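You operate a simulated robot arm through the tools that you are given. There is no shell and no other tool. Be economical: measure what you need, move in short steps, check, and stop when the job is done.

The job below is to be done with a simulated robot arm. You get a single attempt, and the scene is never put back.

## Task
Stack the brown box labelled "yellow" from the top of the grey table on top of the brown box labelled "RED".

Only the result counts: the job must be done as asked and must still hold three seconds after the hand-in. Knocking over, shifting, dropping, spilling or breaking anything else fails it.

## Robot
A 7-joint arm with a two-finger parallel gripper on a trunk, on a base that drives. Base frame: it is fixed to the floor where the robot stands at the start and does not move with it; the origin is under the middle of the robot, x ahead of it, y to its left, z up. Lengths are in mm, angles in degrees, forces in N, time in s.
With the tool pointing down near the work surface it reaches from about 480 to 920 mm from the robot's upright axis, wherever it stands. Its first joint turns from -115.0 to 115.0 degrees. Payload 3.91 kg.
The TCP is the grasp point between the finger pads, 30 mm short of the fingertips. In the tool frame z runs along the fingers and y along their closing line. The gripper opens to 110 mm. The fingers are 20 mm wide and 10 mm thick; the gripper's body (48 by 112 mm) begins 55 mm behind the TCP.
Orientation is that of the tool frame in the base frame, as a unit quaternion [w, x, y, z]. With the fingers straight down and closing along the base's y, the tool's x points along the base's -x, its y along +y and its z along -z.

## Interface
- The arm moves only by the tool move_arm. Its argument "plan" is a list of rows, each an object (a shift or turn left out is 0, a gripper value left out holds the last) with "jaw": the closure, from 0 (fully open) to 1 (shut); "slide": the shift along the tool's x, y, z in units of 200 mm (1.0 is 200 mm), a list of three; "turn": the turn, a rotation vector about the tool's x, y, z in units of 45 degrees (1.0 is 45 degrees), a list of three. In form: [{"jaw": jaw, "slide": [x, y, z], "turn": [rx, ry, rz]}, ...]. A call has 1 to 8 rows; each row is the pose to reach, as a shift and turn from the pose commanded when the call began, along the tool's axes at that moment. A call with a number of a shift or a turn outside -1 to 1 is refused whole. Each row takes 0.2 s and may step no farther than 50 mm and 8.6 degrees from the row before; otherwise, or with a gripper value out of range, the whole call is refused. Where a pose cannot be reached the arm comes as near as it can. A force on the tool above 40 N (or 10 N above the force at the start of the call, whichever is more), or a blocked arm, ends the call early, and 0.2 s more pass. The fingers move at their own pace (about 153 mm/s each) and stop on an object; they squeeze with about 28 N. The grip force told is the motor's: it shows also when the fingers shut on nothing. Time passes only in rows, and 0.2 s behind the last, so rows that repeat a pose let the fingers close. It gives the time, the measured TCP pose, the force on the tool (base axes), the opening and the grip force at its end, in the units of the frame above (readings bear some noise), and new pictures: "views" is both (left out), scene, wrist or none.
- Cameras (640 x 400 px; columns grow to the right, rows downward): "scene" is now at [232.9, 199, 1370.3]; the picture's right is [-0.24, -0.97, 0.00], its down [-0.57, 0.14, -0.81] and it looks along [0.79, -0.19, -0.59] (base axes); focal length 240 px, centre (320, 200). "wrist" rides on the gripper at [72, 17, -103] in the tool frame; the picture's right is [-0.23, 0.97, 0.00], its down [-0.76, -0.18, -0.62] and it looks along [-0.61, -0.14, 0.78] (tool axes); focal length 222 px, centre (320, 200). There is no depth. A picture from a camera that has moved, and an enlarged one, comes with that camera's place and axes in the base frame and with its lens. The place of the scene camera against the robot may be out by one fixed shift of up to 25 mm in any direction.
- raise_lower(by): slides the trunk up (or, below 0, down) by that many mm; the arm and the scene camera ride with it, the base frame stays. It gives what a move gives, with no picture.
- steer(legs): drives the robot by 1 to 6 legs, each [ahead, left, turn to the left] in mm, mm and degrees, along the robot's own axes; the way and the turn of a leg run together, so that a leg with both is an arc; at most 1500 mm and 180 degrees a leg. The arm and the cameras ride along, it lands a little off, and it stops where it bumps. It gives what a move gives, and a new picture of the scene camera.
- aim_head(pan, tilt): turns the head with the scene camera to pan (to the left, within 80 degrees either way) and tilt (down, from -29 to 69), counted from straight ahead of the robot. It gives what a move gives, and a new picture of the scene camera.
- inspect(camera, box): a new picture of the part [left, top, right, bottom] of that camera's present view, enlarged. The clock stands still meanwhile.
- hand_in(): hands the job in; it is judged then, once.

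Go step by step. Nothing tells you exact positions but the pictures and the camera data: compare them with the known pose of the tool, close in by small moves and look again before you grip or let go. The budget is 120 turns and 170 pictures, counting those below and the enlarged ones. Unless the task says otherwise, let go and move clear before handing in, and close with one line.

The tools are called after ">>>" by a JSON object that holds its "api" and its "payload". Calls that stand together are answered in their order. move_arm: Moves the arm, as the interface text tells. Its arguments: {"type":"object","properties":{"plan":{"type":"array"},"views":{"type":"string","enum":["both","scene","wrist","none"]}},"required":["plan"]} The other tools are called the same way: raise_lower (by) slides the trunk up or down; steer (legs) drives the base; aim_head (pan, tilt) turns the head that bears the scene camera; inspect (camera, box) takes an enlarged picture of a part of a camera's view; hand_in () hands the job in.

At the start:

```text
time: 0.0
ee_pos: [539.3, -137.2, 1206.5]
tcp_rot: [0.0, 0.0, 1.0, -0.001]
wrist_force: [0.8, 0.6, 0.0]
opening: 110.1
grip_force: 0.0
trunk travel left (down, up): [-700.0, 290.0]
robot x, y, heading: [1.5, 1.9, -0.2]
head pan, tilt: [-13.6, 36.0]
```

scene: 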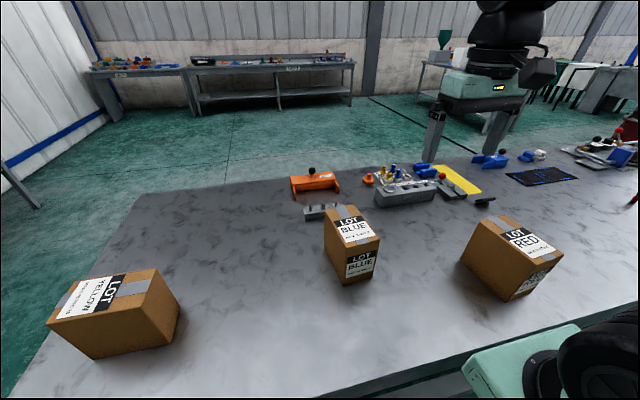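
wrist: 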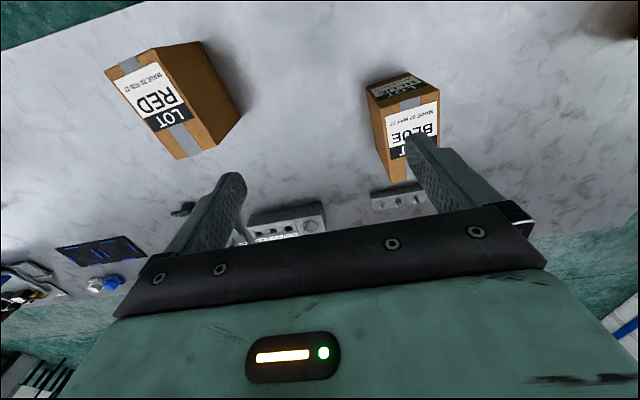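

I see three boxes: yellow at the left, blue in the middle, red at the right. I'll enlarge the yellow and red boxes to measure them.

>>> {"api": "inspect", "payload": {"camera": "scene", "box": [30, 250, 190, 370]}}

>>> {"api": "inspect", "payload": {"camera": "scene", "box": [440, 200, 600, 310]}}

```text
3.33 times, centred on (110, 310) of scene
camera zoom: at [232.9, 199.0, 1370.3], right [-0.24, -0.97, 0.0], down [-0.57, 0.14, -0.81], along [0.79, -0.19, -0.59], focal length 798 px, centre (1020, -167)
```

zoom: 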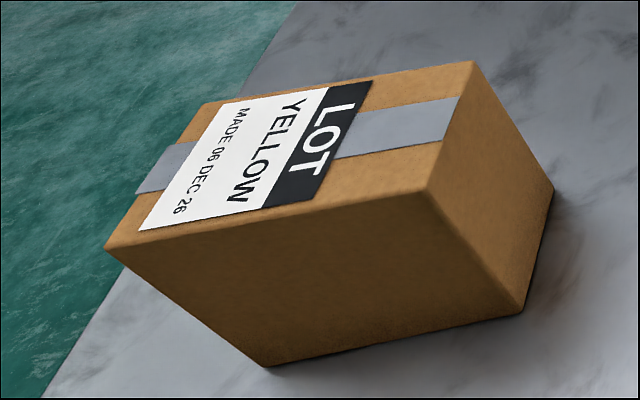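

```text
3.64 times, centred on (520, 255) of scene
camera zoom: at [232.9, 199.0, 1370.3], right [-0.24, -0.97, 0.0], down [-0.57, 0.14, -0.81], along [0.79, -0.19, -0.59], focal length 871 px, centre (-407, 0)
```

zoom: 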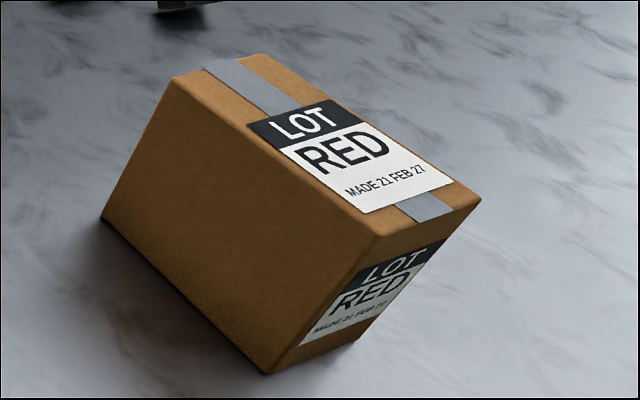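

Yellow's base looks about 91 x 148 mm, centred near (597, 538), with its long side along y. Red is centred near (531, -373), with its long side roughly along x, and both are about 147 tall. I'll cross-check red with the wrist camera to find the scene camera's shift.

>>> {"api": "inspect", "payload": {"camera": "wrist", "box": [90, 30, 250, 170]}}

>>> {"api": "inspect", "payload": {"camera": "scene", "box": [300, 180, 420, 300]}}

```text
2.86 times, centred on (170, 100) of wrist
camera zoom: at [467.6, -118.9, 1309.5], right [0.23, 0.97, 0.0], down [0.76, -0.18, 0.62], along [0.61, -0.14, -0.78], focal length 635 px, centre (749, 486)
```

zoom: 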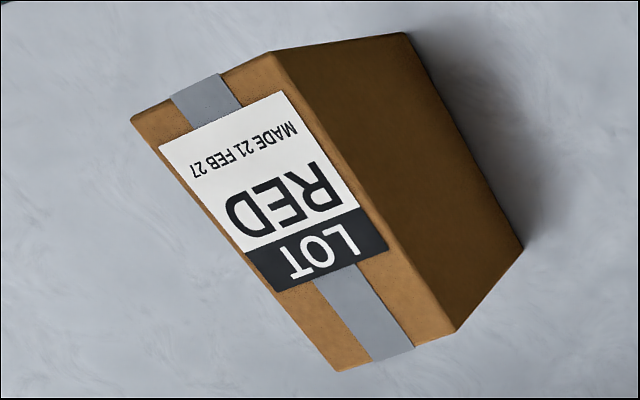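

```text
3.33 times, centred on (360, 240) of scene
camera zoom: at [232.9, 199.0, 1370.3], right [-0.24, -0.97, 0.0], down [-0.57, 0.14, -0.81], along [0.79, -0.19, -0.59], focal length 798 px, centre (187, 67)
```

zoom: 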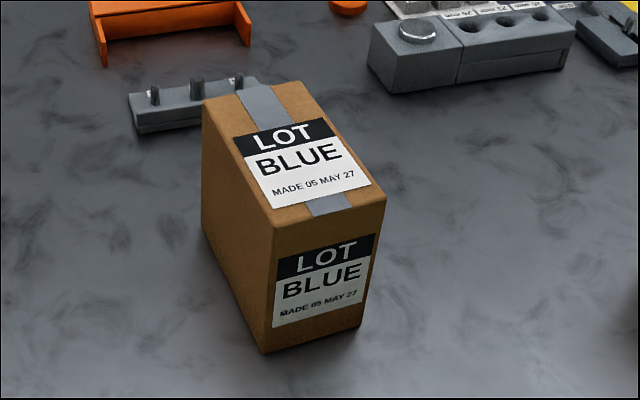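

Against the wrist view, the scene camera reads about +8 in x and +6 in y. That puts red's top centre at about (521, -378) with a 5° yaw, and yellow near (589, 532). I'll move high towards yellow while turning the gripper.

>>> {"api": "move_arm", "payload": {"plan": [{"jaw": 0, "slide": [0, 0.2, 0], "turn": [0, 0, -0.1778]}, {"slide": [0, 0.4, 0], "turn": [0, 0, -0.3556]}, {"slide": [0, 0.6, 0], "turn": [0, 0, -0.5333]}, {"slide": [0, 0.8, 0], "turn": [0, 0, -0.7111]}, {"slide": [0, 1.0, 0], "turn": [0, 0, -0.8889]}], "views": "none"}}

```text
time: 1.2
ee_pos: [538.1, 64.8, 1204.4]
tcp_rot: [0.0, -0.343, 0.939, 0.001]
wrist_force: [-0.6, 0.3, 0.1]
opening: 110.1
grip_force: 0.1
trunk travel left (down, up): [-700.0, 290.0]
robot x, y, heading: [3.1, -2.1, 0.1]
head pan, tilt: [-13.6, 36.0]
```

The yaw is 40°, as expected. I'll continue left.

>>> {"api": "move_arm", "payload": {"plan": [{"slide": [-0.152, 0.134, 0], "turn": [0, 0, -0.1778]}, {"slide": [-0.303, 0.268, 0], "turn": [0, 0, -0.3556]}, {"slide": [-0.455, 0.402, 0], "turn": [0, 0, -0.5333]}, {"slide": [-0.606, 0.536, 0], "turn": [0, 0, -0.7111]}, {"slide": [-0.758, 0.67, 0], "turn": [0, 0, -0.8889]}], "views": "wrist"}}

```text
time: 2.4
ee_pos: [569.9, 264.5, 1206.4]
tcp_rot: [0.001, -0.643, 0.766, 0.0]
wrist_force: [0.5, 0.0, 0.7]
opening: 110.2
grip_force: 0.0
trunk travel left (down, up): [-700.0, 290.0]
robot x, y, heading: [0.4, 1.9, -0.1]
head pan, tilt: [-13.6, 36.0]
camera wrist: at [542.1, 196.0, 1311.5], right [-0.92, 0.39, 0.0], down [0.31, 0.72, 0.62], along [0.24, 0.57, -0.78], focal length 222 px, centre (320, 200)
```

wrist: 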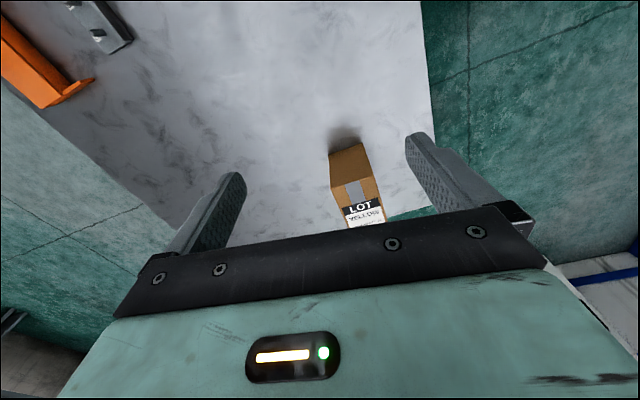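

Yellow is ahead in the wrist view. I'll move closer and look again.

>>> {"api": "move_arm", "payload": {"plan": [{"slide": [-0.195, 0.015, 0], "turn": [0, 0, -0.037]}, {"slide": [-0.391, 0.03, 0], "turn": [0, 0, -0.074]}, {"slide": [-0.586, 0.046, 0], "turn": [0, 0, -0.11]}, {"slide": [-0.782, 0.061, 0], "turn": [0, 0, -0.147]}, {"slide": [-0.977, 0.076, 0], "turn": [0, 0, -0.184]}], "views": "wrist"}}

>>> {"api": "inspect", "payload": {"camera": "wrist", "box": [240, 20, 440, 220]}}

```text
time: 3.6
ee_pos: [577.5, 443.8, 1199.5]
tcp_rot: [-0.002, -0.697, 0.717, -0.001]
wrist_force: [0.2, 0.6, -0.4]
opening: 110.1
grip_force: 0.1
out of reach, approached as far as the arm can: row 5
trunk travel left (down, up): [-700.0, 290.0]
robot x, y, heading: [-0.3, -0.7, 0.1]
head pan, tilt: [-13.6, 36.0]
camera wrist: at [560.5, 372.0, 1304.4], right [-0.97, 0.26, 0.0], down [0.2, 0.76, 0.62], along [0.16, 0.6, -0.78], focal length 222 px, centre (320, 200)
```

wrist: 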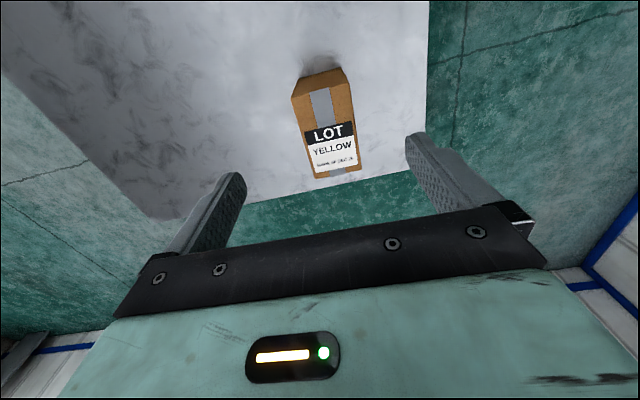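

```text
2.00 times, centred on (340, 120) of wrist
camera zoom: at [560.5, 372.0, 1304.4], right [-0.97, 0.26, 0.0], down [0.2, 0.76, 0.62], along [0.16, 0.6, -0.78], focal length 444 px, centre (280, 360)
```

zoom: 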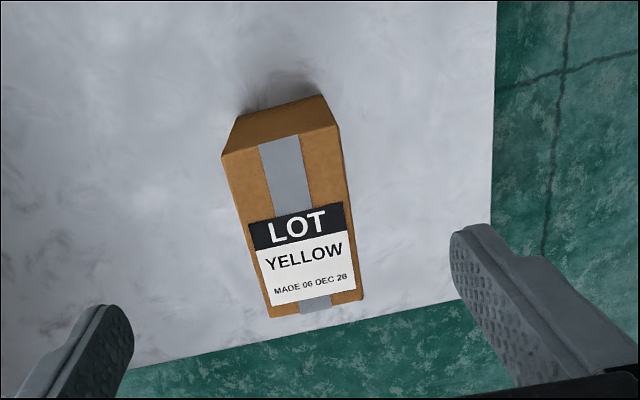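

The arm is at its reach limit at this height. Raising the trunk 200 and lowering the arm by the same amount gains reach. Yellow now measures centre (583, 519), yaw about -1.3°, with its top at about 950.

>>> {"api": "raise_lower", "payload": {"by": 200}}

>>> {"api": "move_arm", "payload": {"plan": [{"slide": [0, 0, 0.2]}, {"slide": [0, 0, 0.4]}, {"slide": [0, 0, 0.6]}, {"slide": [0, 0, 0.8]}, {"slide": [0, 0, 1.0]}], "views": "none"}}

```text
time: 5.8
ee_pos: [578.2, 441.6, 1402.1]
tcp_rot: [-0.001, -0.696, 0.718, 0.0]
wrist_force: [-0.3, -0.1, -0.3]
opening: 109.9
grip_force: 0.0
trunk travel left (down, up): [-900.0, 90.0]
robot x, y, heading: [-1.3, 2.4, 0.1]
head pan, tilt: [-13.6, 36.0]
```

```text
time: 7.0
ee_pos: [575.1, 444.7, 1203.3]
tcp_rot: [0.0, -0.696, 0.718, 0.0]
wrist_force: [-0.8, 0.5, 0.4]
opening: 109.9
grip_force: 0.0
trunk travel left (down, up): [-900.0, 90.0]
robot x, y, heading: [-0.3, 0.4, -0.3]
head pan, tilt: [-13.6, 36.0]
```

I'll move above the yellow box, with the fingertips still well above it, and look.

>>> {"api": "move_arm", "payload": {"plan": [{"slide": [-0.124, -0.01, 0.167]}, {"slide": [-0.247, -0.02, 0.333]}, {"slide": [-0.371, -0.03, 0.5]}, {"slide": [-0.371, -0.03, 0.5]}], "views": "wrist"}}

>>> {"api": "inspect", "payload": {"camera": "wrist", "box": [220, 20, 460, 240]}}

```text
time: 8.0
ee_pos: [580.5, 506.3, 1102.3]
tcp_rot: [0.0, -0.697, 0.717, 0.0]
wrist_force: [0.2, 1.0, 0.0]
opening: 110.2
grip_force: 0.1
out of reach, approached as far as the arm can: row 3, 4
trunk travel left (down, up): [-900.0, 90.0]
robot x, y, heading: [-2.4, 1.1, 0.0]
head pan, tilt: [-13.6, 36.0]
camera wrist: at [562.5, 436.1, 1206.8], right [-0.97, 0.26, 0.0], down [0.2, 0.76, 0.62], along [0.16, 0.6, -0.78], focal length 222 px, centre (320, 200)
```

wrist: 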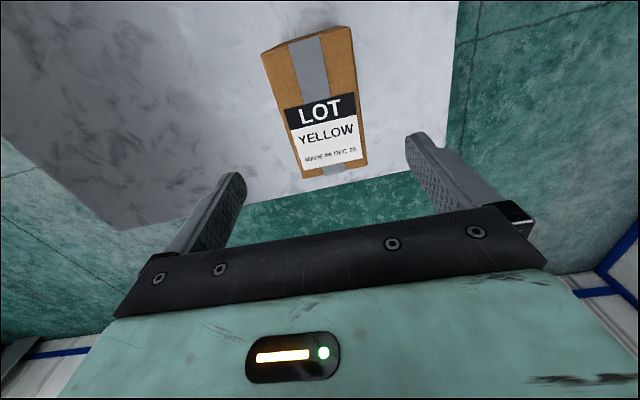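

```text
1.82 times, centred on (340, 130) of wrist
camera zoom: at [562.5, 436.1, 1206.8], right [-0.97, 0.26, 0.0], down [0.2, 0.76, 0.62], along [0.16, 0.6, -0.78], focal length 404 px, centre (284, 327)
```

zoom: 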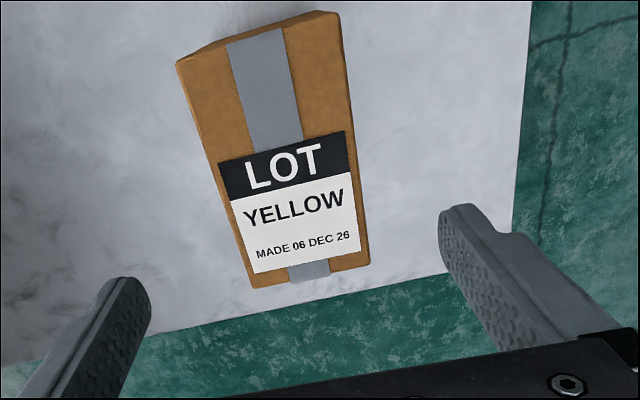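

Yellow measures centre (582, 518), yaw -1.4°, but the arm is at its reach limit. The way along the table is clear, so I'll drive the base 120 to the left.

>>> {"api": "steer", "payload": {"legs": [[0, 120, 0]]}}

```text
time: 9.2
ee_pos: [579.6, 627.0, 1103.6]
tcp_rot: [0.0, -0.696, 0.718, 0.0]
wrist_force: [-0.6, -0.9, 0.4]
opening: 110.0
grip_force: 0.1
trunk travel left (down, up): [-900.0, 90.0]
robot x, y, heading: [2.0, 119.7, 0.2]
head pan, tilt: [-13.6, 36.0]
camera scene: at [232.7, 318.2, 1570.3], right [-0.23, -0.97, 0.0], down [-0.57, 0.14, -0.81], along [0.79, -0.19, -0.59], focal length 240 px, centre (320, 200)
```

scene: 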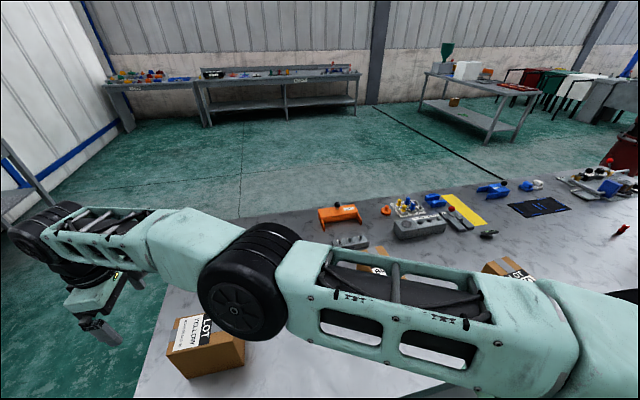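

I'll draw the gripper back over the box centre.

>>> {"api": "move_arm", "payload": {"plan": [{"slide": [0.18, -0.01, 0]}, {"slide": [0.36, -0.02, 0]}, {"slide": [0.545, -0.03, 0], "turn": [0, 0, -0.01]}, {"slide": [0.545, -0.03, 0], "turn": [0, 0, -0.01]}], "views": "wrist"}}

>>> {"api": "inspect", "payload": {"camera": "wrist", "box": [220, 20, 460, 240]}}

```text
time: 10.2
ee_pos: [582.7, 517.3, 1100.9]
tcp_rot: [0.001, -0.7, 0.714, 0.0]
wrist_force: [0.5, 0.3, 0.2]
opening: 109.7
grip_force: 0.1
trunk travel left (down, up): [-900.0, 90.0]
robot x, y, heading: [-0.4, 120.2, 0.0]
head pan, tilt: [-13.6, 36.0]
camera wrist: at [566.3, 445.4, 1204.7], right [-0.97, 0.25, 0.0], down [0.19, 0.76, 0.62], along [0.15, 0.6, -0.78], focal length 222 px, centre (320, 200)
```

wrist: 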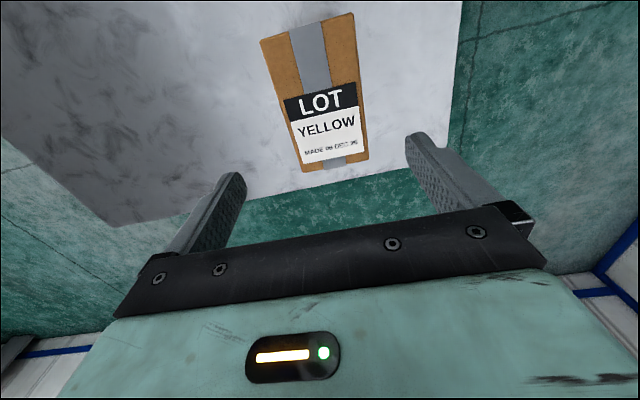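

```text
1.82 times, centred on (340, 130) of wrist
camera zoom: at [566.3, 445.4, 1204.7], right [-0.97, 0.25, 0.0], down [0.19, 0.76, 0.62], along [0.15, 0.6, -0.78], focal length 404 px, centre (284, 327)
```

zoom: 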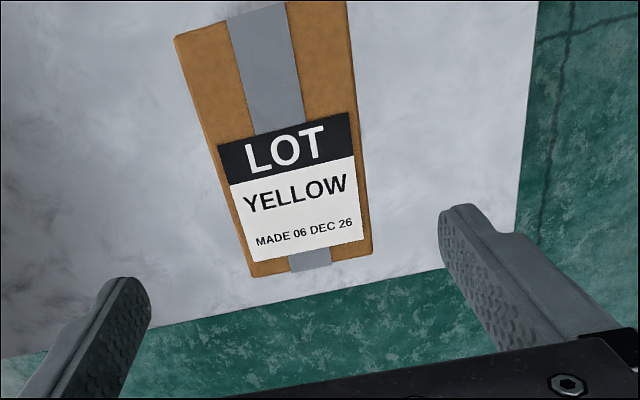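

The gripper is centred over yellow and the yaw matches. I'll descend to just above the top and check again.

>>> {"api": "move_arm", "payload": {"plan": [{"slide": [0, 0, 0.2]}, {"slide": [0, 0, 0.4]}, {"slide": [0, 0, 0.525]}, {"slide": [0, 0, 0.525]}], "views": "both"}}

```text
time: 11.2
ee_pos: [581.7, 519.1, 994.8]
tcp_rot: [0.0, -0.7, 0.714, -0.001]
wrist_force: [-0.4, 0.1, 0.2]
opening: 110.0
grip_force: 0.0
trunk travel left (down, up): [-900.0, 90.0]
robot x, y, heading: [-0.2, 117.1, -0.1]
head pan, tilt: [-13.6, 36.0]
camera scene: at [232.8, 318.4, 1570.3], right [-0.23, -0.97, 0.0], down [-0.57, 0.14, -0.81], along [0.79, -0.19, -0.59], focal length 240 px, centre (320, 200)
camera wrist: at [565.5, 447.4, 1098.7], right [-0.97, 0.25, 0.0], down [0.19, 0.76, 0.62], along [0.15, 0.6, -0.78], focal length 222 px, centre (320, 200)
```

scene: 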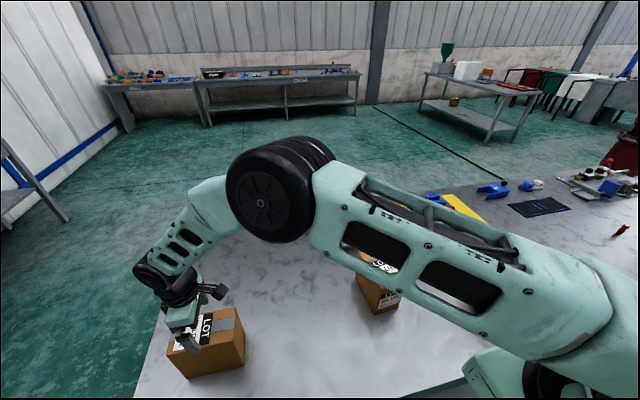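
wrist: 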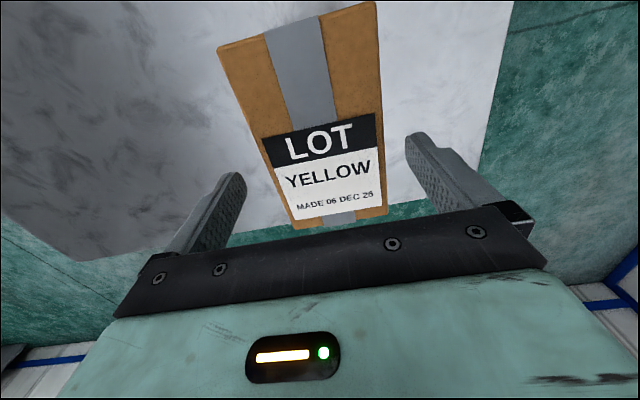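

The box spans x of about 538–625 with its centre at (581.5, 517.5), and the gripper is aligned with it. I'll descend to grasp height and close.

>>> {"api": "move_arm", "payload": {"plan": [{"slide": [0, 0, 0.12]}, {"slide": [0, 0, 0.24]}, {"slide": [0, 0, 0.36]}, {"slide": [0, 0, 0.44]}, {"slide": [0, 0, 0.44]}], "views": "wrist"}}

```text
time: 12.4
ee_pos: [582.7, 518.4, 908.9]
tcp_rot: [0.0, -0.7, 0.714, 0.0]
wrist_force: [-0.6, 0.1, -0.7]
opening: 110.1
grip_force: 0.0
trunk travel left (down, up): [-900.0, 90.0]
robot x, y, heading: [-1.6, 118.0, 0.2]
head pan, tilt: [-13.6, 36.0]
camera wrist: at [566.0, 446.0, 1012.9], right [-0.97, 0.25, 0.0], down [0.19, 0.76, 0.62], along [0.15, 0.6, -0.78], focal length 222 px, centre (320, 200)
```

wrist: 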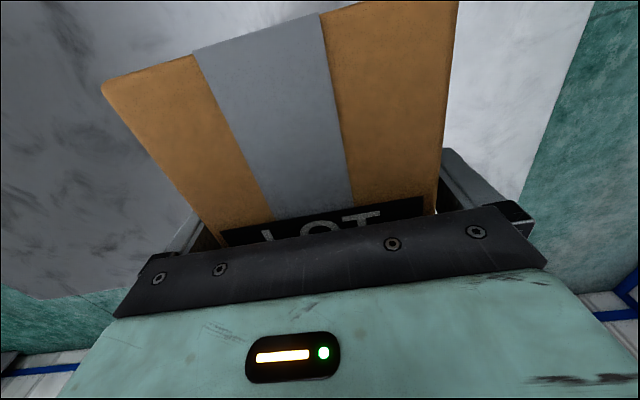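

The fingers straddle the box. I'll close the gripper.

>>> {"api": "move_arm", "payload": {"plan": [{"jaw": 1}, {"jaw": 1}, {"jaw": 1}, {"jaw": 1}], "views": "none"}}

>>> {"api": "move_arm", "payload": {"plan": [{"slide": [0, 0, -0.05]}, {"slide": [0, 0, -0.15]}, {"slide": [0, 0, -0.25]}, {"slide": [0, 0, -0.25]}], "views": "both"}}

```text
time: 13.4
ee_pos: [581.6, 517.4, 908.1]
tcp_rot: [0.0, -0.699, 0.715, 0.0]
wrist_force: [-4.8, 1.3, 0.0]
opening: 89.8
grip_force: 28.4
trunk travel left (down, up): [-900.0, 90.0]
robot x, y, heading: [-0.3, 119.2, -0.0]
head pan, tilt: [-13.6, 36.0]
```

```text
time: 14.4
ee_pos: [581.8, 518.5, 958.7]
tcp_rot: [0.0, -0.7, 0.714, 0.0]
wrist_force: [0.2, -0.1, -12.2]
opening: 90.1
grip_force: 27.7
trunk travel left (down, up): [-900.0, 90.0]
robot x, y, heading: [1.2, 120.4, 0.1]
head pan, tilt: [-13.6, 36.0]
camera scene: at [233.1, 318.7, 1570.1], right [-0.23, -0.97, 0.0], down [-0.57, 0.14, -0.81], along [0.79, -0.19, -0.59], focal length 240 px, centre (320, 200)
camera wrist: at [564.9, 446.7, 1063.2], right [-0.97, 0.25, 0.0], down [0.19, 0.76, 0.62], along [0.15, 0.6, -0.78], focal length 222 px, centre (320, 200)
```

scene: 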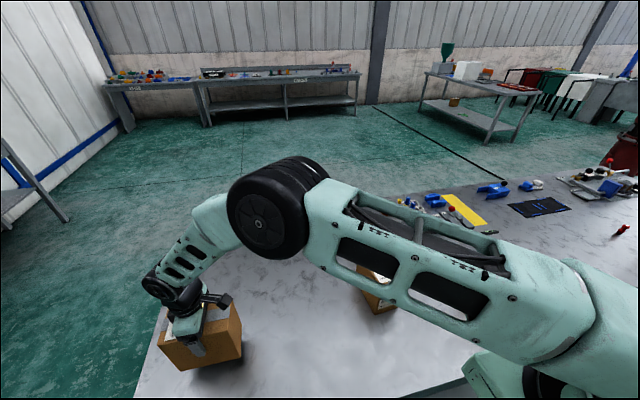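
wrist: 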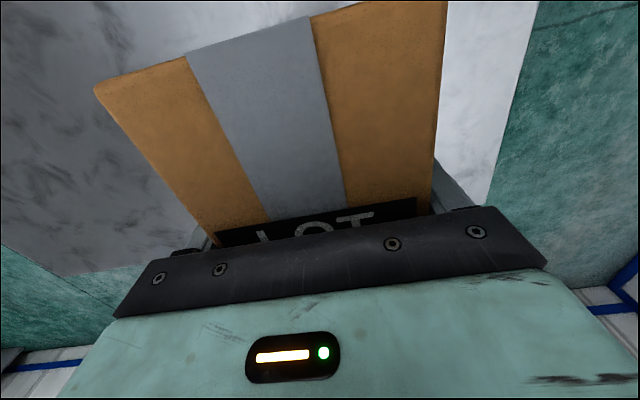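

The box is held (about 1.2 kg, opening 90). I'll lift it well clear of the blue box.

>>> {"api": "move_arm", "payload": {"plan": [{"slide": [0, 0, -0.2]}, {"slide": [0, 0, -0.4]}, {"slide": [0, 0, -0.6]}, {"slide": [0, 0, -0.8]}, {"slide": [0, 0, -1.0]}, {"slide": [0, 0, -1.0]}], "views": "none"}}

>>> {"api": "steer", "payload": {"legs": [[0, -180, 0]]}}

```text
time: 15.8
ee_pos: [583.6, 519.4, 1162.6]
tcp_rot: [-0.002, -0.7, 0.714, 0.0]
wrist_force: [0.1, 0.6, -11.6]
opening: 90.3
grip_force: 28.1
trunk travel left (down, up): [-900.0, 90.0]
robot x, y, heading: [3.2, 118.8, -0.0]
head pan, tilt: [-13.6, 36.0]
```

```text
time: 17.3
ee_pos: [585.0, 342.4, 1162.2]
tcp_rot: [0.0, -0.7, 0.715, 0.0]
wrist_force: [-0.1, 0.6, -11.7]
opening: 89.8
grip_force: 28.5
trunk travel left (down, up): [-900.0, 90.0]
robot x, y, heading: [2.5, -60.0, 0.1]
head pan, tilt: [-13.6, 36.0]
camera scene: at [233.5, 141.3, 1570.1], right [-0.24, -0.97, 0.0], down [-0.57, 0.14, -0.81], along [0.79, -0.19, -0.59], focal length 240 px, centre (320, 200)
```

scene: 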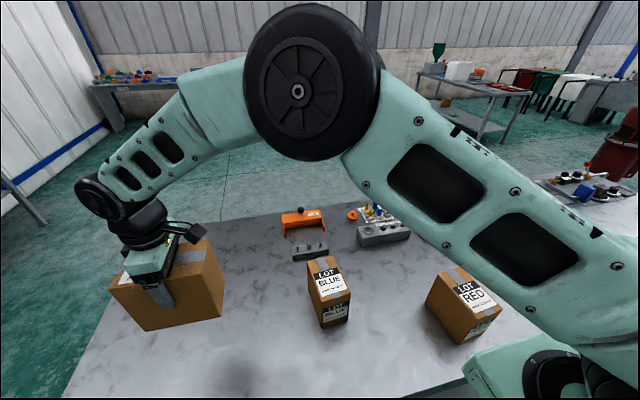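

The grip is steady. I'll now swing towards red in stages, turning clockwise as I go.

>>> {"api": "move_arm", "payload": {"plan": [{"slide": [0.18, 0.012, 0], "turn": [0, 0, 0.0933]}, {"slide": [0.36, 0.025, 0], "turn": [0, 0, 0.1867]}, {"slide": [0.54, 0.037, 0], "turn": [0, 0, 0.28]}, {"slide": [0.72, 0.05, 0], "turn": [0, 0, 0.3733]}, {"slide": [0.9, 0.062, 0], "turn": [0, 0, 0.4667]}], "views": "none"}}

```text
time: 18.5
ee_pos: [570.7, 160.7, 1160.7]
tcp_rot: [0.0, -0.557, 0.83, 0.0]
wrist_force: [0.7, 0.6, -11.4]
opening: 89.9
grip_force: 28.0
trunk travel left (down, up): [-900.0, 90.0]
robot x, y, heading: [-1.0, -59.4, -0.3]
head pan, tilt: [-13.6, 36.0]
```

I'll continue.

>>> {"api": "move_arm", "payload": {"plan": [{"slide": [0.173, -0.053, 0], "turn": [0, 0, 0.0933]}, {"slide": [0.345, -0.107, 0], "turn": [0, 0, 0.1867]}, {"slide": [0.518, -0.16, 0], "turn": [0, 0, 0.28]}, {"slide": [0.69, -0.214, 0], "turn": [0, 0, 0.3733]}, {"slide": [0.863, -0.267, 0], "turn": [0, 0, 0.4667]}], "views": "none"}}

```text
time: 19.7
ee_pos: [551.5, -17.7, 1162.0]
tcp_rot: [0.0, -0.396, 0.918, 0.0]
wrist_force: [0.3, 0.4, -11.6]
opening: 90.1
grip_force: 28.4
trunk travel left (down, up): [-900.0, 90.0]
robot x, y, heading: [5.2, -58.0, 0.1]
head pan, tilt: [-13.6, 36.0]
```

I'll continue.

>>> {"api": "move_arm", "payload": {"plan": [{"slide": [0.14, -0.113, 0], "turn": [0, 0, 0.0933]}, {"slide": [0.281, -0.227, 0], "turn": [0, 0, 0.1867]}, {"slide": [0.421, -0.34, 0], "turn": [0, 0, 0.28]}, {"slide": [0.562, -0.453, 0], "turn": [0, 0, 0.3733]}, {"slide": [0.702, -0.567, 0], "turn": [0, 0, 0.4667]}], "views": "wrist"}}

```text
time: 20.9
ee_pos: [536.7, -196.4, 1159.5]
tcp_rot: [0.001, -0.224, 0.975, 0.0]
wrist_force: [0.9, 0.4, -11.1]
opening: 90.0
grip_force: 27.3
trunk travel left (down, up): [-900.0, 90.0]
robot x, y, heading: [-3.2, -59.1, 0.2]
head pan, tilt: [-13.6, 36.0]
camera wrist: at [466.1, -212.8, 1264.0], right [-0.22, 0.98, 0.0], down [0.76, 0.17, 0.62], along [0.61, 0.14, -0.78], focal length 222 px, centre (320, 200)
```

wrist: 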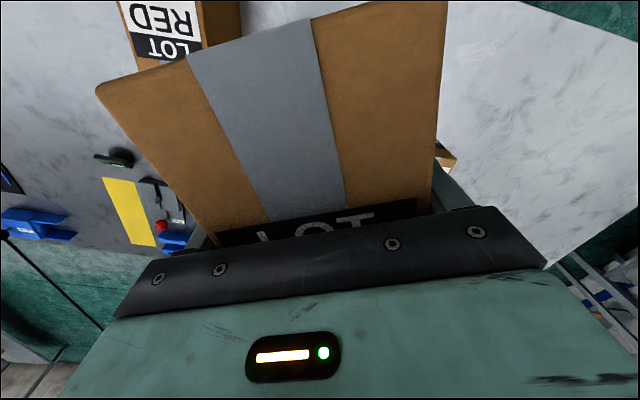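

One more stage puts yellow above red at travel height.

>>> {"api": "move_arm", "payload": {"plan": [{"slide": [0.093, -0.157, 0], "turn": [0, 0, 0.0916]}, {"slide": [0.187, -0.314, 0], "turn": [0, 0, 0.1832]}, {"slide": [0.28, -0.471, 0], "turn": [0, 0, 0.2748]}, {"slide": [0.374, -0.628, 0], "turn": [0, 0, 0.3664]}, {"slide": [0.467, -0.785, 0], "turn": [0, 0, 0.458]}, {"slide": [0.467, -0.785, 0], "turn": [0, 0, 0.458]}], "views": "both"}}

```text
time: 22.3
ee_pos: [524.5, -379.7, 1159.3]
tcp_rot: [0.0, -0.045, 0.999, 0.0]
wrist_force: [-0.9, 0.4, -12.3]
opening: 90.0
grip_force: 28.5
trunk travel left (down, up): [-900.0, 90.0]
robot x, y, heading: [1.7, -57.5, 0.1]
head pan, tilt: [-13.6, 36.0]
camera scene: at [233.3, 140.2, 1570.3], right [-0.24, -0.97, 0.0], down [-0.57, 0.14, -0.81], along [0.79, -0.19, -0.59], focal length 240 px, centre (320, 200)
camera wrist: at [451.6, -368.5, 1263.7], right [0.14, 0.99, 0.0], down [0.77, -0.11, 0.62], along [0.62, -0.09, -0.78], focal length 222 px, centre (320, 200)
```

scene: 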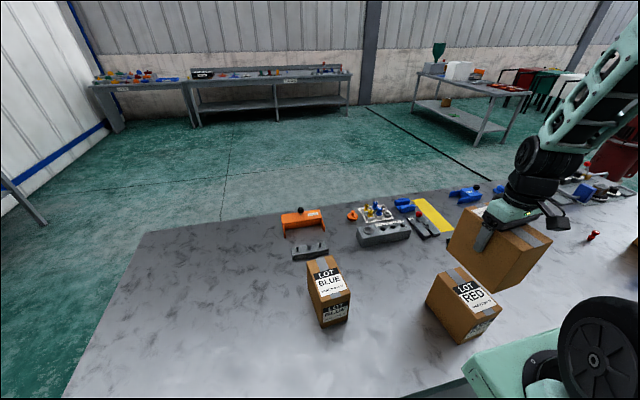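
wrist: 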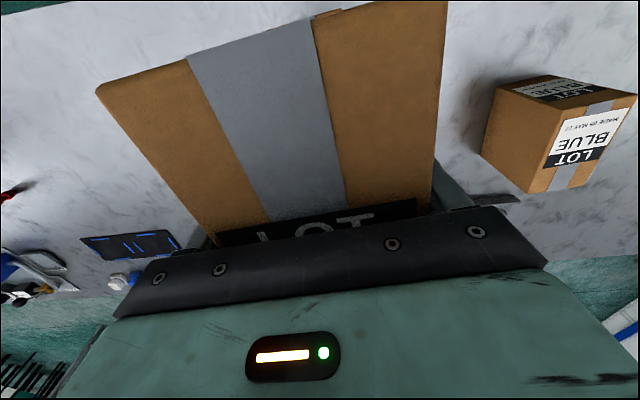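

Yellow is above red with about 100 mm of gap. I'll enlarge the scene view to check the relative alignment.

>>> {"api": "inspect", "payload": {"camera": "scene", "box": [410, 190, 570, 350]}}

```text
2.50 times, centred on (490, 270) of scene
camera zoom: at [233.3, 140.2, 1570.3], right [-0.24, -0.97, 0.0], down [-0.57, 0.14, -0.81], along [0.79, -0.19, -0.59], focal length 599 px, centre (-105, 25)
```

zoom: 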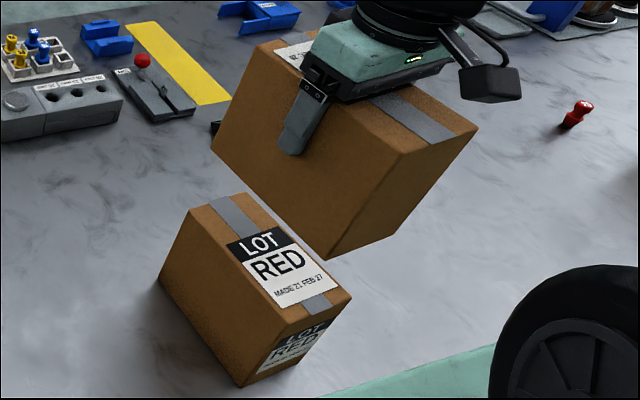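

The relative estimate is rough, so I'll descend to a gap of about 35 mm, where parallax is smaller, and look closely.

>>> {"api": "move_arm", "payload": {"plan": [{"slide": [0, 0, 0.12]}, {"slide": [0, 0, 0.24]}, {"slide": [0, 0, 0.325]}, {"slide": [0, 0, 0.325]}], "views": "none"}}

>>> {"api": "inspect", "payload": {"camera": "scene", "box": [420, 240, 520, 350]}}

>>> {"api": "inspect", "payload": {"camera": "scene", "box": [450, 200, 560, 310]}}

```text
time: 23.3
ee_pos: [524.4, -379.8, 1096.7]
tcp_rot: [-0.001, -0.044, 0.999, 0.0]
wrist_force: [0.2, -0.3, -12.5]
opening: 90.0
grip_force: 28.9
trunk travel left (down, up): [-900.0, 90.0]
robot x, y, heading: [0.5, -59.2, -0.1]
head pan, tilt: [-13.6, 36.0]
```

```text
3.64 times, centred on (470, 295) of scene
camera zoom: at [233.4, 140.4, 1570.2], right [-0.24, -0.97, 0.0], down [-0.57, 0.14, -0.81], along [0.79, -0.19, -0.59], focal length 871 px, centre (-226, -146)
```

zoom: 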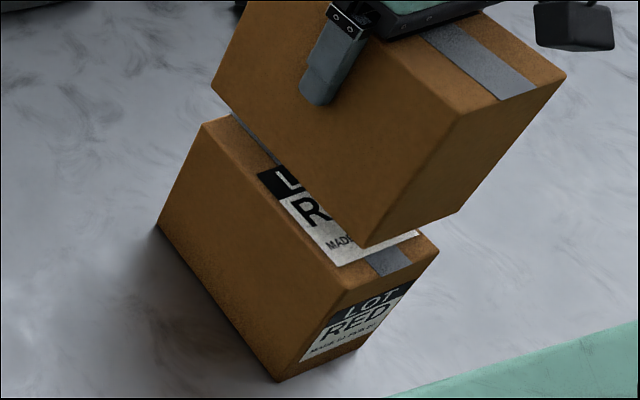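

```text
3.64 times, centred on (505, 255) of scene
camera zoom: at [233.4, 140.4, 1570.2], right [-0.24, -0.97, 0.0], down [-0.57, 0.14, -0.81], along [0.79, -0.19, -0.59], focal length 871 px, centre (-353, 0)
```

zoom: 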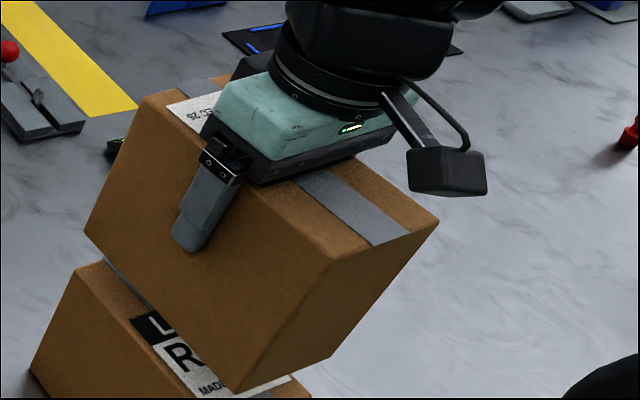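

By this camera yellow sits about (+6, -3) off red, which is roughly aligned. I'll correct by (-5, +2) and descend most of the gap.

>>> {"api": "move_arm", "payload": {"plan": [{"slide": [0.024, 0.012, 0]}, {"slide": [0.024, 0.012, 0.07]}, {"slide": [0.024, 0.012, 0.14]}, {"slide": [0.024, 0.012, 0.14]}], "views": "none"}}

>>> {"api": "inspect", "payload": {"camera": "scene", "box": [420, 240, 520, 350]}}

```text
time: 24.3
ee_pos: [519.4, -377.9, 1069.9]
tcp_rot: [-0.001, -0.045, 0.999, -0.001]
wrist_force: [-0.2, -0.4, -11.9]
opening: 89.8
grip_force: 28.4
trunk travel left (down, up): [-900.0, 90.0]
robot x, y, heading: [-0.9, -61.6, 0.2]
head pan, tilt: [-13.6, 36.0]
```

```text
3.64 times, centred on (470, 295) of scene
camera zoom: at [233.4, 140.4, 1570.2], right [-0.24, -0.97, 0.0], down [-0.57, 0.14, -0.81], along [0.79, -0.19, -0.59], focal length 871 px, centre (-226, -146)
```

zoom: 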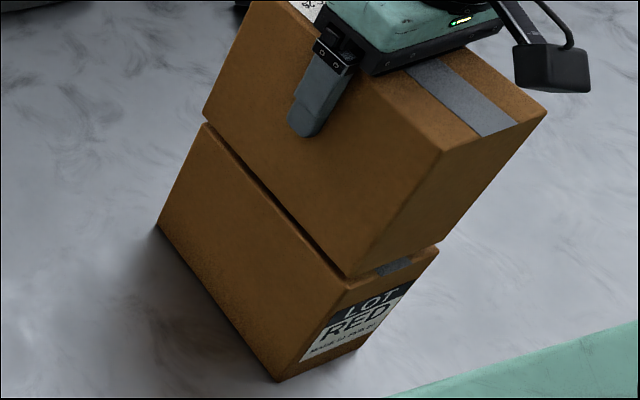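

The alignment is good, with roughly 10 mm of gap left. I'll lower gently and watch the force.

>>> {"api": "move_arm", "payload": {"plan": [{"slide": [0, 0, 0.012]}, {"slide": [0, 0, 0.024]}, {"slide": [0, 0, 0.035]}, {"slide": [0, 0, 0.035]}], "views": "none"}}

>>> {"api": "inspect", "payload": {"camera": "scene", "box": [420, 240, 520, 350]}}

```text
time: 25.3
ee_pos: [517.8, -377.6, 1062.6]
tcp_rot: [0.0, -0.044, 0.999, 0.001]
wrist_force: [0.1, 0.4, -12.4]
opening: 89.8
grip_force: 28.3
trunk travel left (down, up): [-900.0, 90.0]
robot x, y, heading: [-0.4, -58.8, 0.1]
head pan, tilt: [-13.6, 36.0]
```

```text
3.64 times, centred on (470, 295) of scene
camera zoom: at [233.3, 140.4, 1570.2], right [-0.24, -0.97, 0.0], down [-0.57, 0.14, -0.81], along [0.79, -0.19, -0.59], focal length 871 px, centre (-226, -146)
```

zoom: 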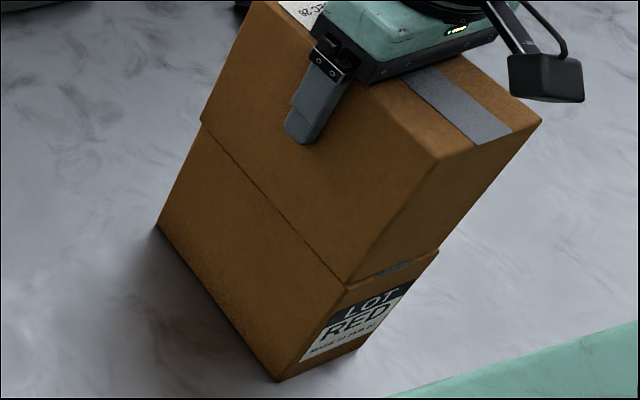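

It's very close but not yet in contact (-12.4 N, still the full weight). I'll lower in 1 mm steps.

>>> {"api": "move_arm", "payload": {"plan": [{"slide": [0, 0, 0.006]}, {"slide": [0, 0, 0.012]}, {"slide": [0, 0, 0.017]}, {"slide": [0, 0, 0.017]}], "views": "none"}}

```text
time: 26.3
ee_pos: [517.4, -378.7, 1059.8]
tcp_rot: [0.0, -0.045, 0.999, 0.0]
wrist_force: [0.1, -1.5, -12.3]
opening: 90.1
grip_force: 28.0
trunk travel left (down, up): [-900.0, 90.0]
robot x, y, heading: [-1.7, -58.0, 0.0]
head pan, tilt: [-13.6, 36.0]
```

>>> {"api": "move_arm", "payload": {"plan": [{"slide": [0, 0, 0.005]}, {"slide": [0, 0, 0.01]}, {"slide": [0, 0, 0.01]}], "views": "none"}}

>>> {"api": "inspect", "payload": {"camera": "scene", "box": [440, 270, 530, 330]}}

```text
time: 27.1
ee_pos: [517.7, -379.1, 1059.2]
tcp_rot: [0.0, -0.045, 0.999, 0.0]
wrist_force: [0.0, 0.7, 12.6]
opening: 89.8
grip_force: 28.0
trunk travel left (down, up): [-900.0, 90.0]
robot x, y, heading: [-1.6, -63.0, 0.4]
head pan, tilt: [-13.6, 36.0]
```

```text
6.67 times, centred on (485, 300) of scene
camera zoom: at [232.6, 140.9, 1570.6], right [-0.24, -0.97, 0.0], down [-0.57, 0.14, -0.81], along [0.79, -0.19, -0.59], focal length 1597 px, centre (-780, -467)
```

zoom: 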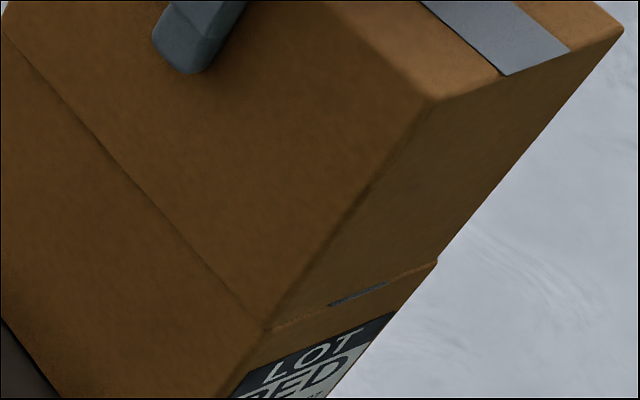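

Contact is made and yellow sits flush and aligned on red. I'll ease off the pressure slightly, then open.

>>> {"api": "move_arm", "payload": {"plan": [{"slide": [0, 0, -0.004]}, {"slide": [0, 0, -0.004], "jaw": 0.5}, {"slide": [0, 0, -0.004], "jaw": 0}, {"slide": [0, 0, -0.004], "jaw": 0}], "views": "both"}}

```text
time: 28.1
ee_pos: [517.7, -378.9, 1058.2]
tcp_rot: [0.0, -0.045, 0.999, 0.0]
wrist_force: [0.0, 1.1, 0.2]
opening: 110.3
grip_force: 0.1
trunk travel left (down, up): [-900.0, 90.0]
robot x, y, heading: [-0.4, -56.4, 0.2]
head pan, tilt: [-13.6, 36.0]
camera scene: at [233.0, 140.6, 1570.2], right [-0.24, -0.97, 0.0], down [-0.57, 0.14, -0.81], along [0.79, -0.19, -0.59], focal length 240 px, centre (320, 200)
camera wrist: at [444.4, -367.4, 1162.3], right [0.14, 0.99, 0.0], down [0.77, -0.11, 0.62], along [0.62, -0.09, -0.78], focal length 222 px, centre (320, 200)
```

scene: 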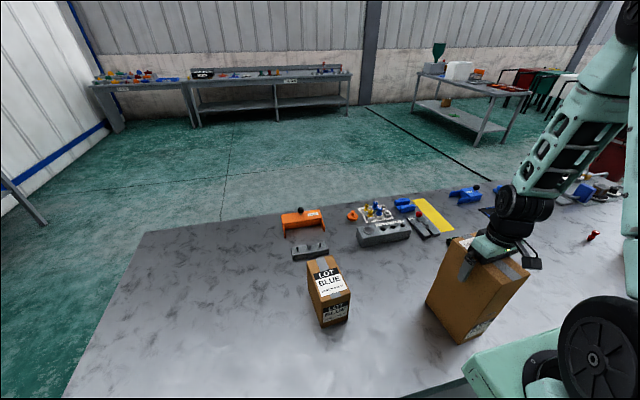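
wrist: 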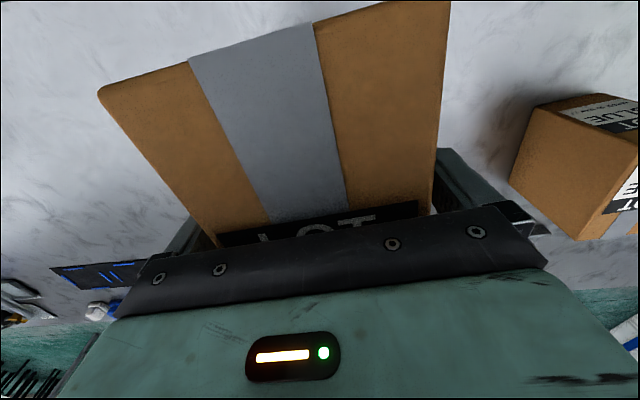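

The gripper has released the box. I'll lift straight up and clear.

>>> {"api": "move_arm", "payload": {"plan": [{"slide": [0, 0, -0.1]}, {"slide": [0, 0, -0.25]}, {"slide": [0, 0, -0.45]}, {"slide": [0, 0, -0.65]}, {"slide": [0, 0, -0.85]}, {"slide": [0, 0, -0.85]}], "views": "both"}}

```text
time: 29.5
ee_pos: [517.2, -374.9, 1227.9]
tcp_rot: [0.0, -0.045, 0.999, 0.0]
wrist_force: [0.3, 0.3, -0.6]
opening: 109.9
grip_force: 0.0
trunk travel left (down, up): [-900.0, 90.0]
robot x, y, heading: [-2.4, -59.8, 0.2]
head pan, tilt: [-13.6, 36.0]
camera scene: at [232.8, 140.8, 1570.3], right [-0.24, -0.97, 0.0], down [-0.57, 0.14, -0.81], along [0.79, -0.19, -0.59], focal length 240 px, centre (320, 200)
camera wrist: at [444.4, -364.2, 1332.6], right [0.14, 0.99, 0.0], down [0.77, -0.11, 0.62], along [0.62, -0.09, -0.78], focal length 222 px, centre (320, 200)
```

scene: 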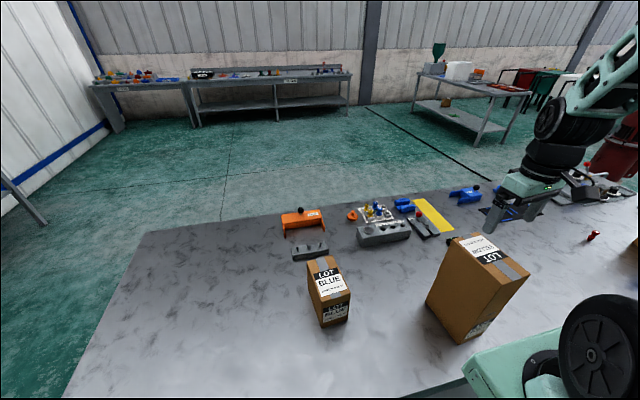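
wrist: 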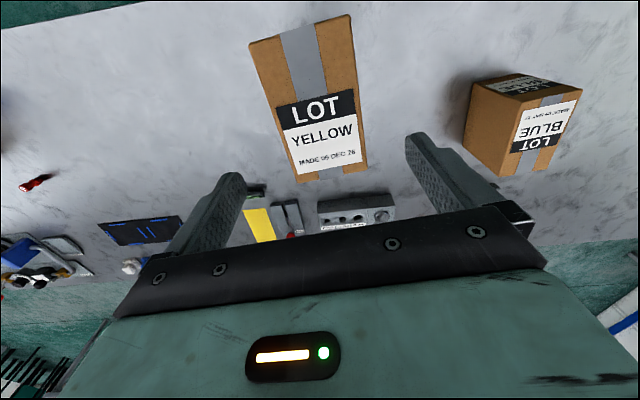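

The stack stands aligned, the gripper is clear and nothing else has moved, so I'm handing in.

>>> {"api": "hand_in", "payload": {}}

```text
The job is handed in.
```

The box labelled "yellow" now stands squarely on top of the box labelled "RED". The gripper is open and clear of the stack, and nothing else on the table was disturbed.
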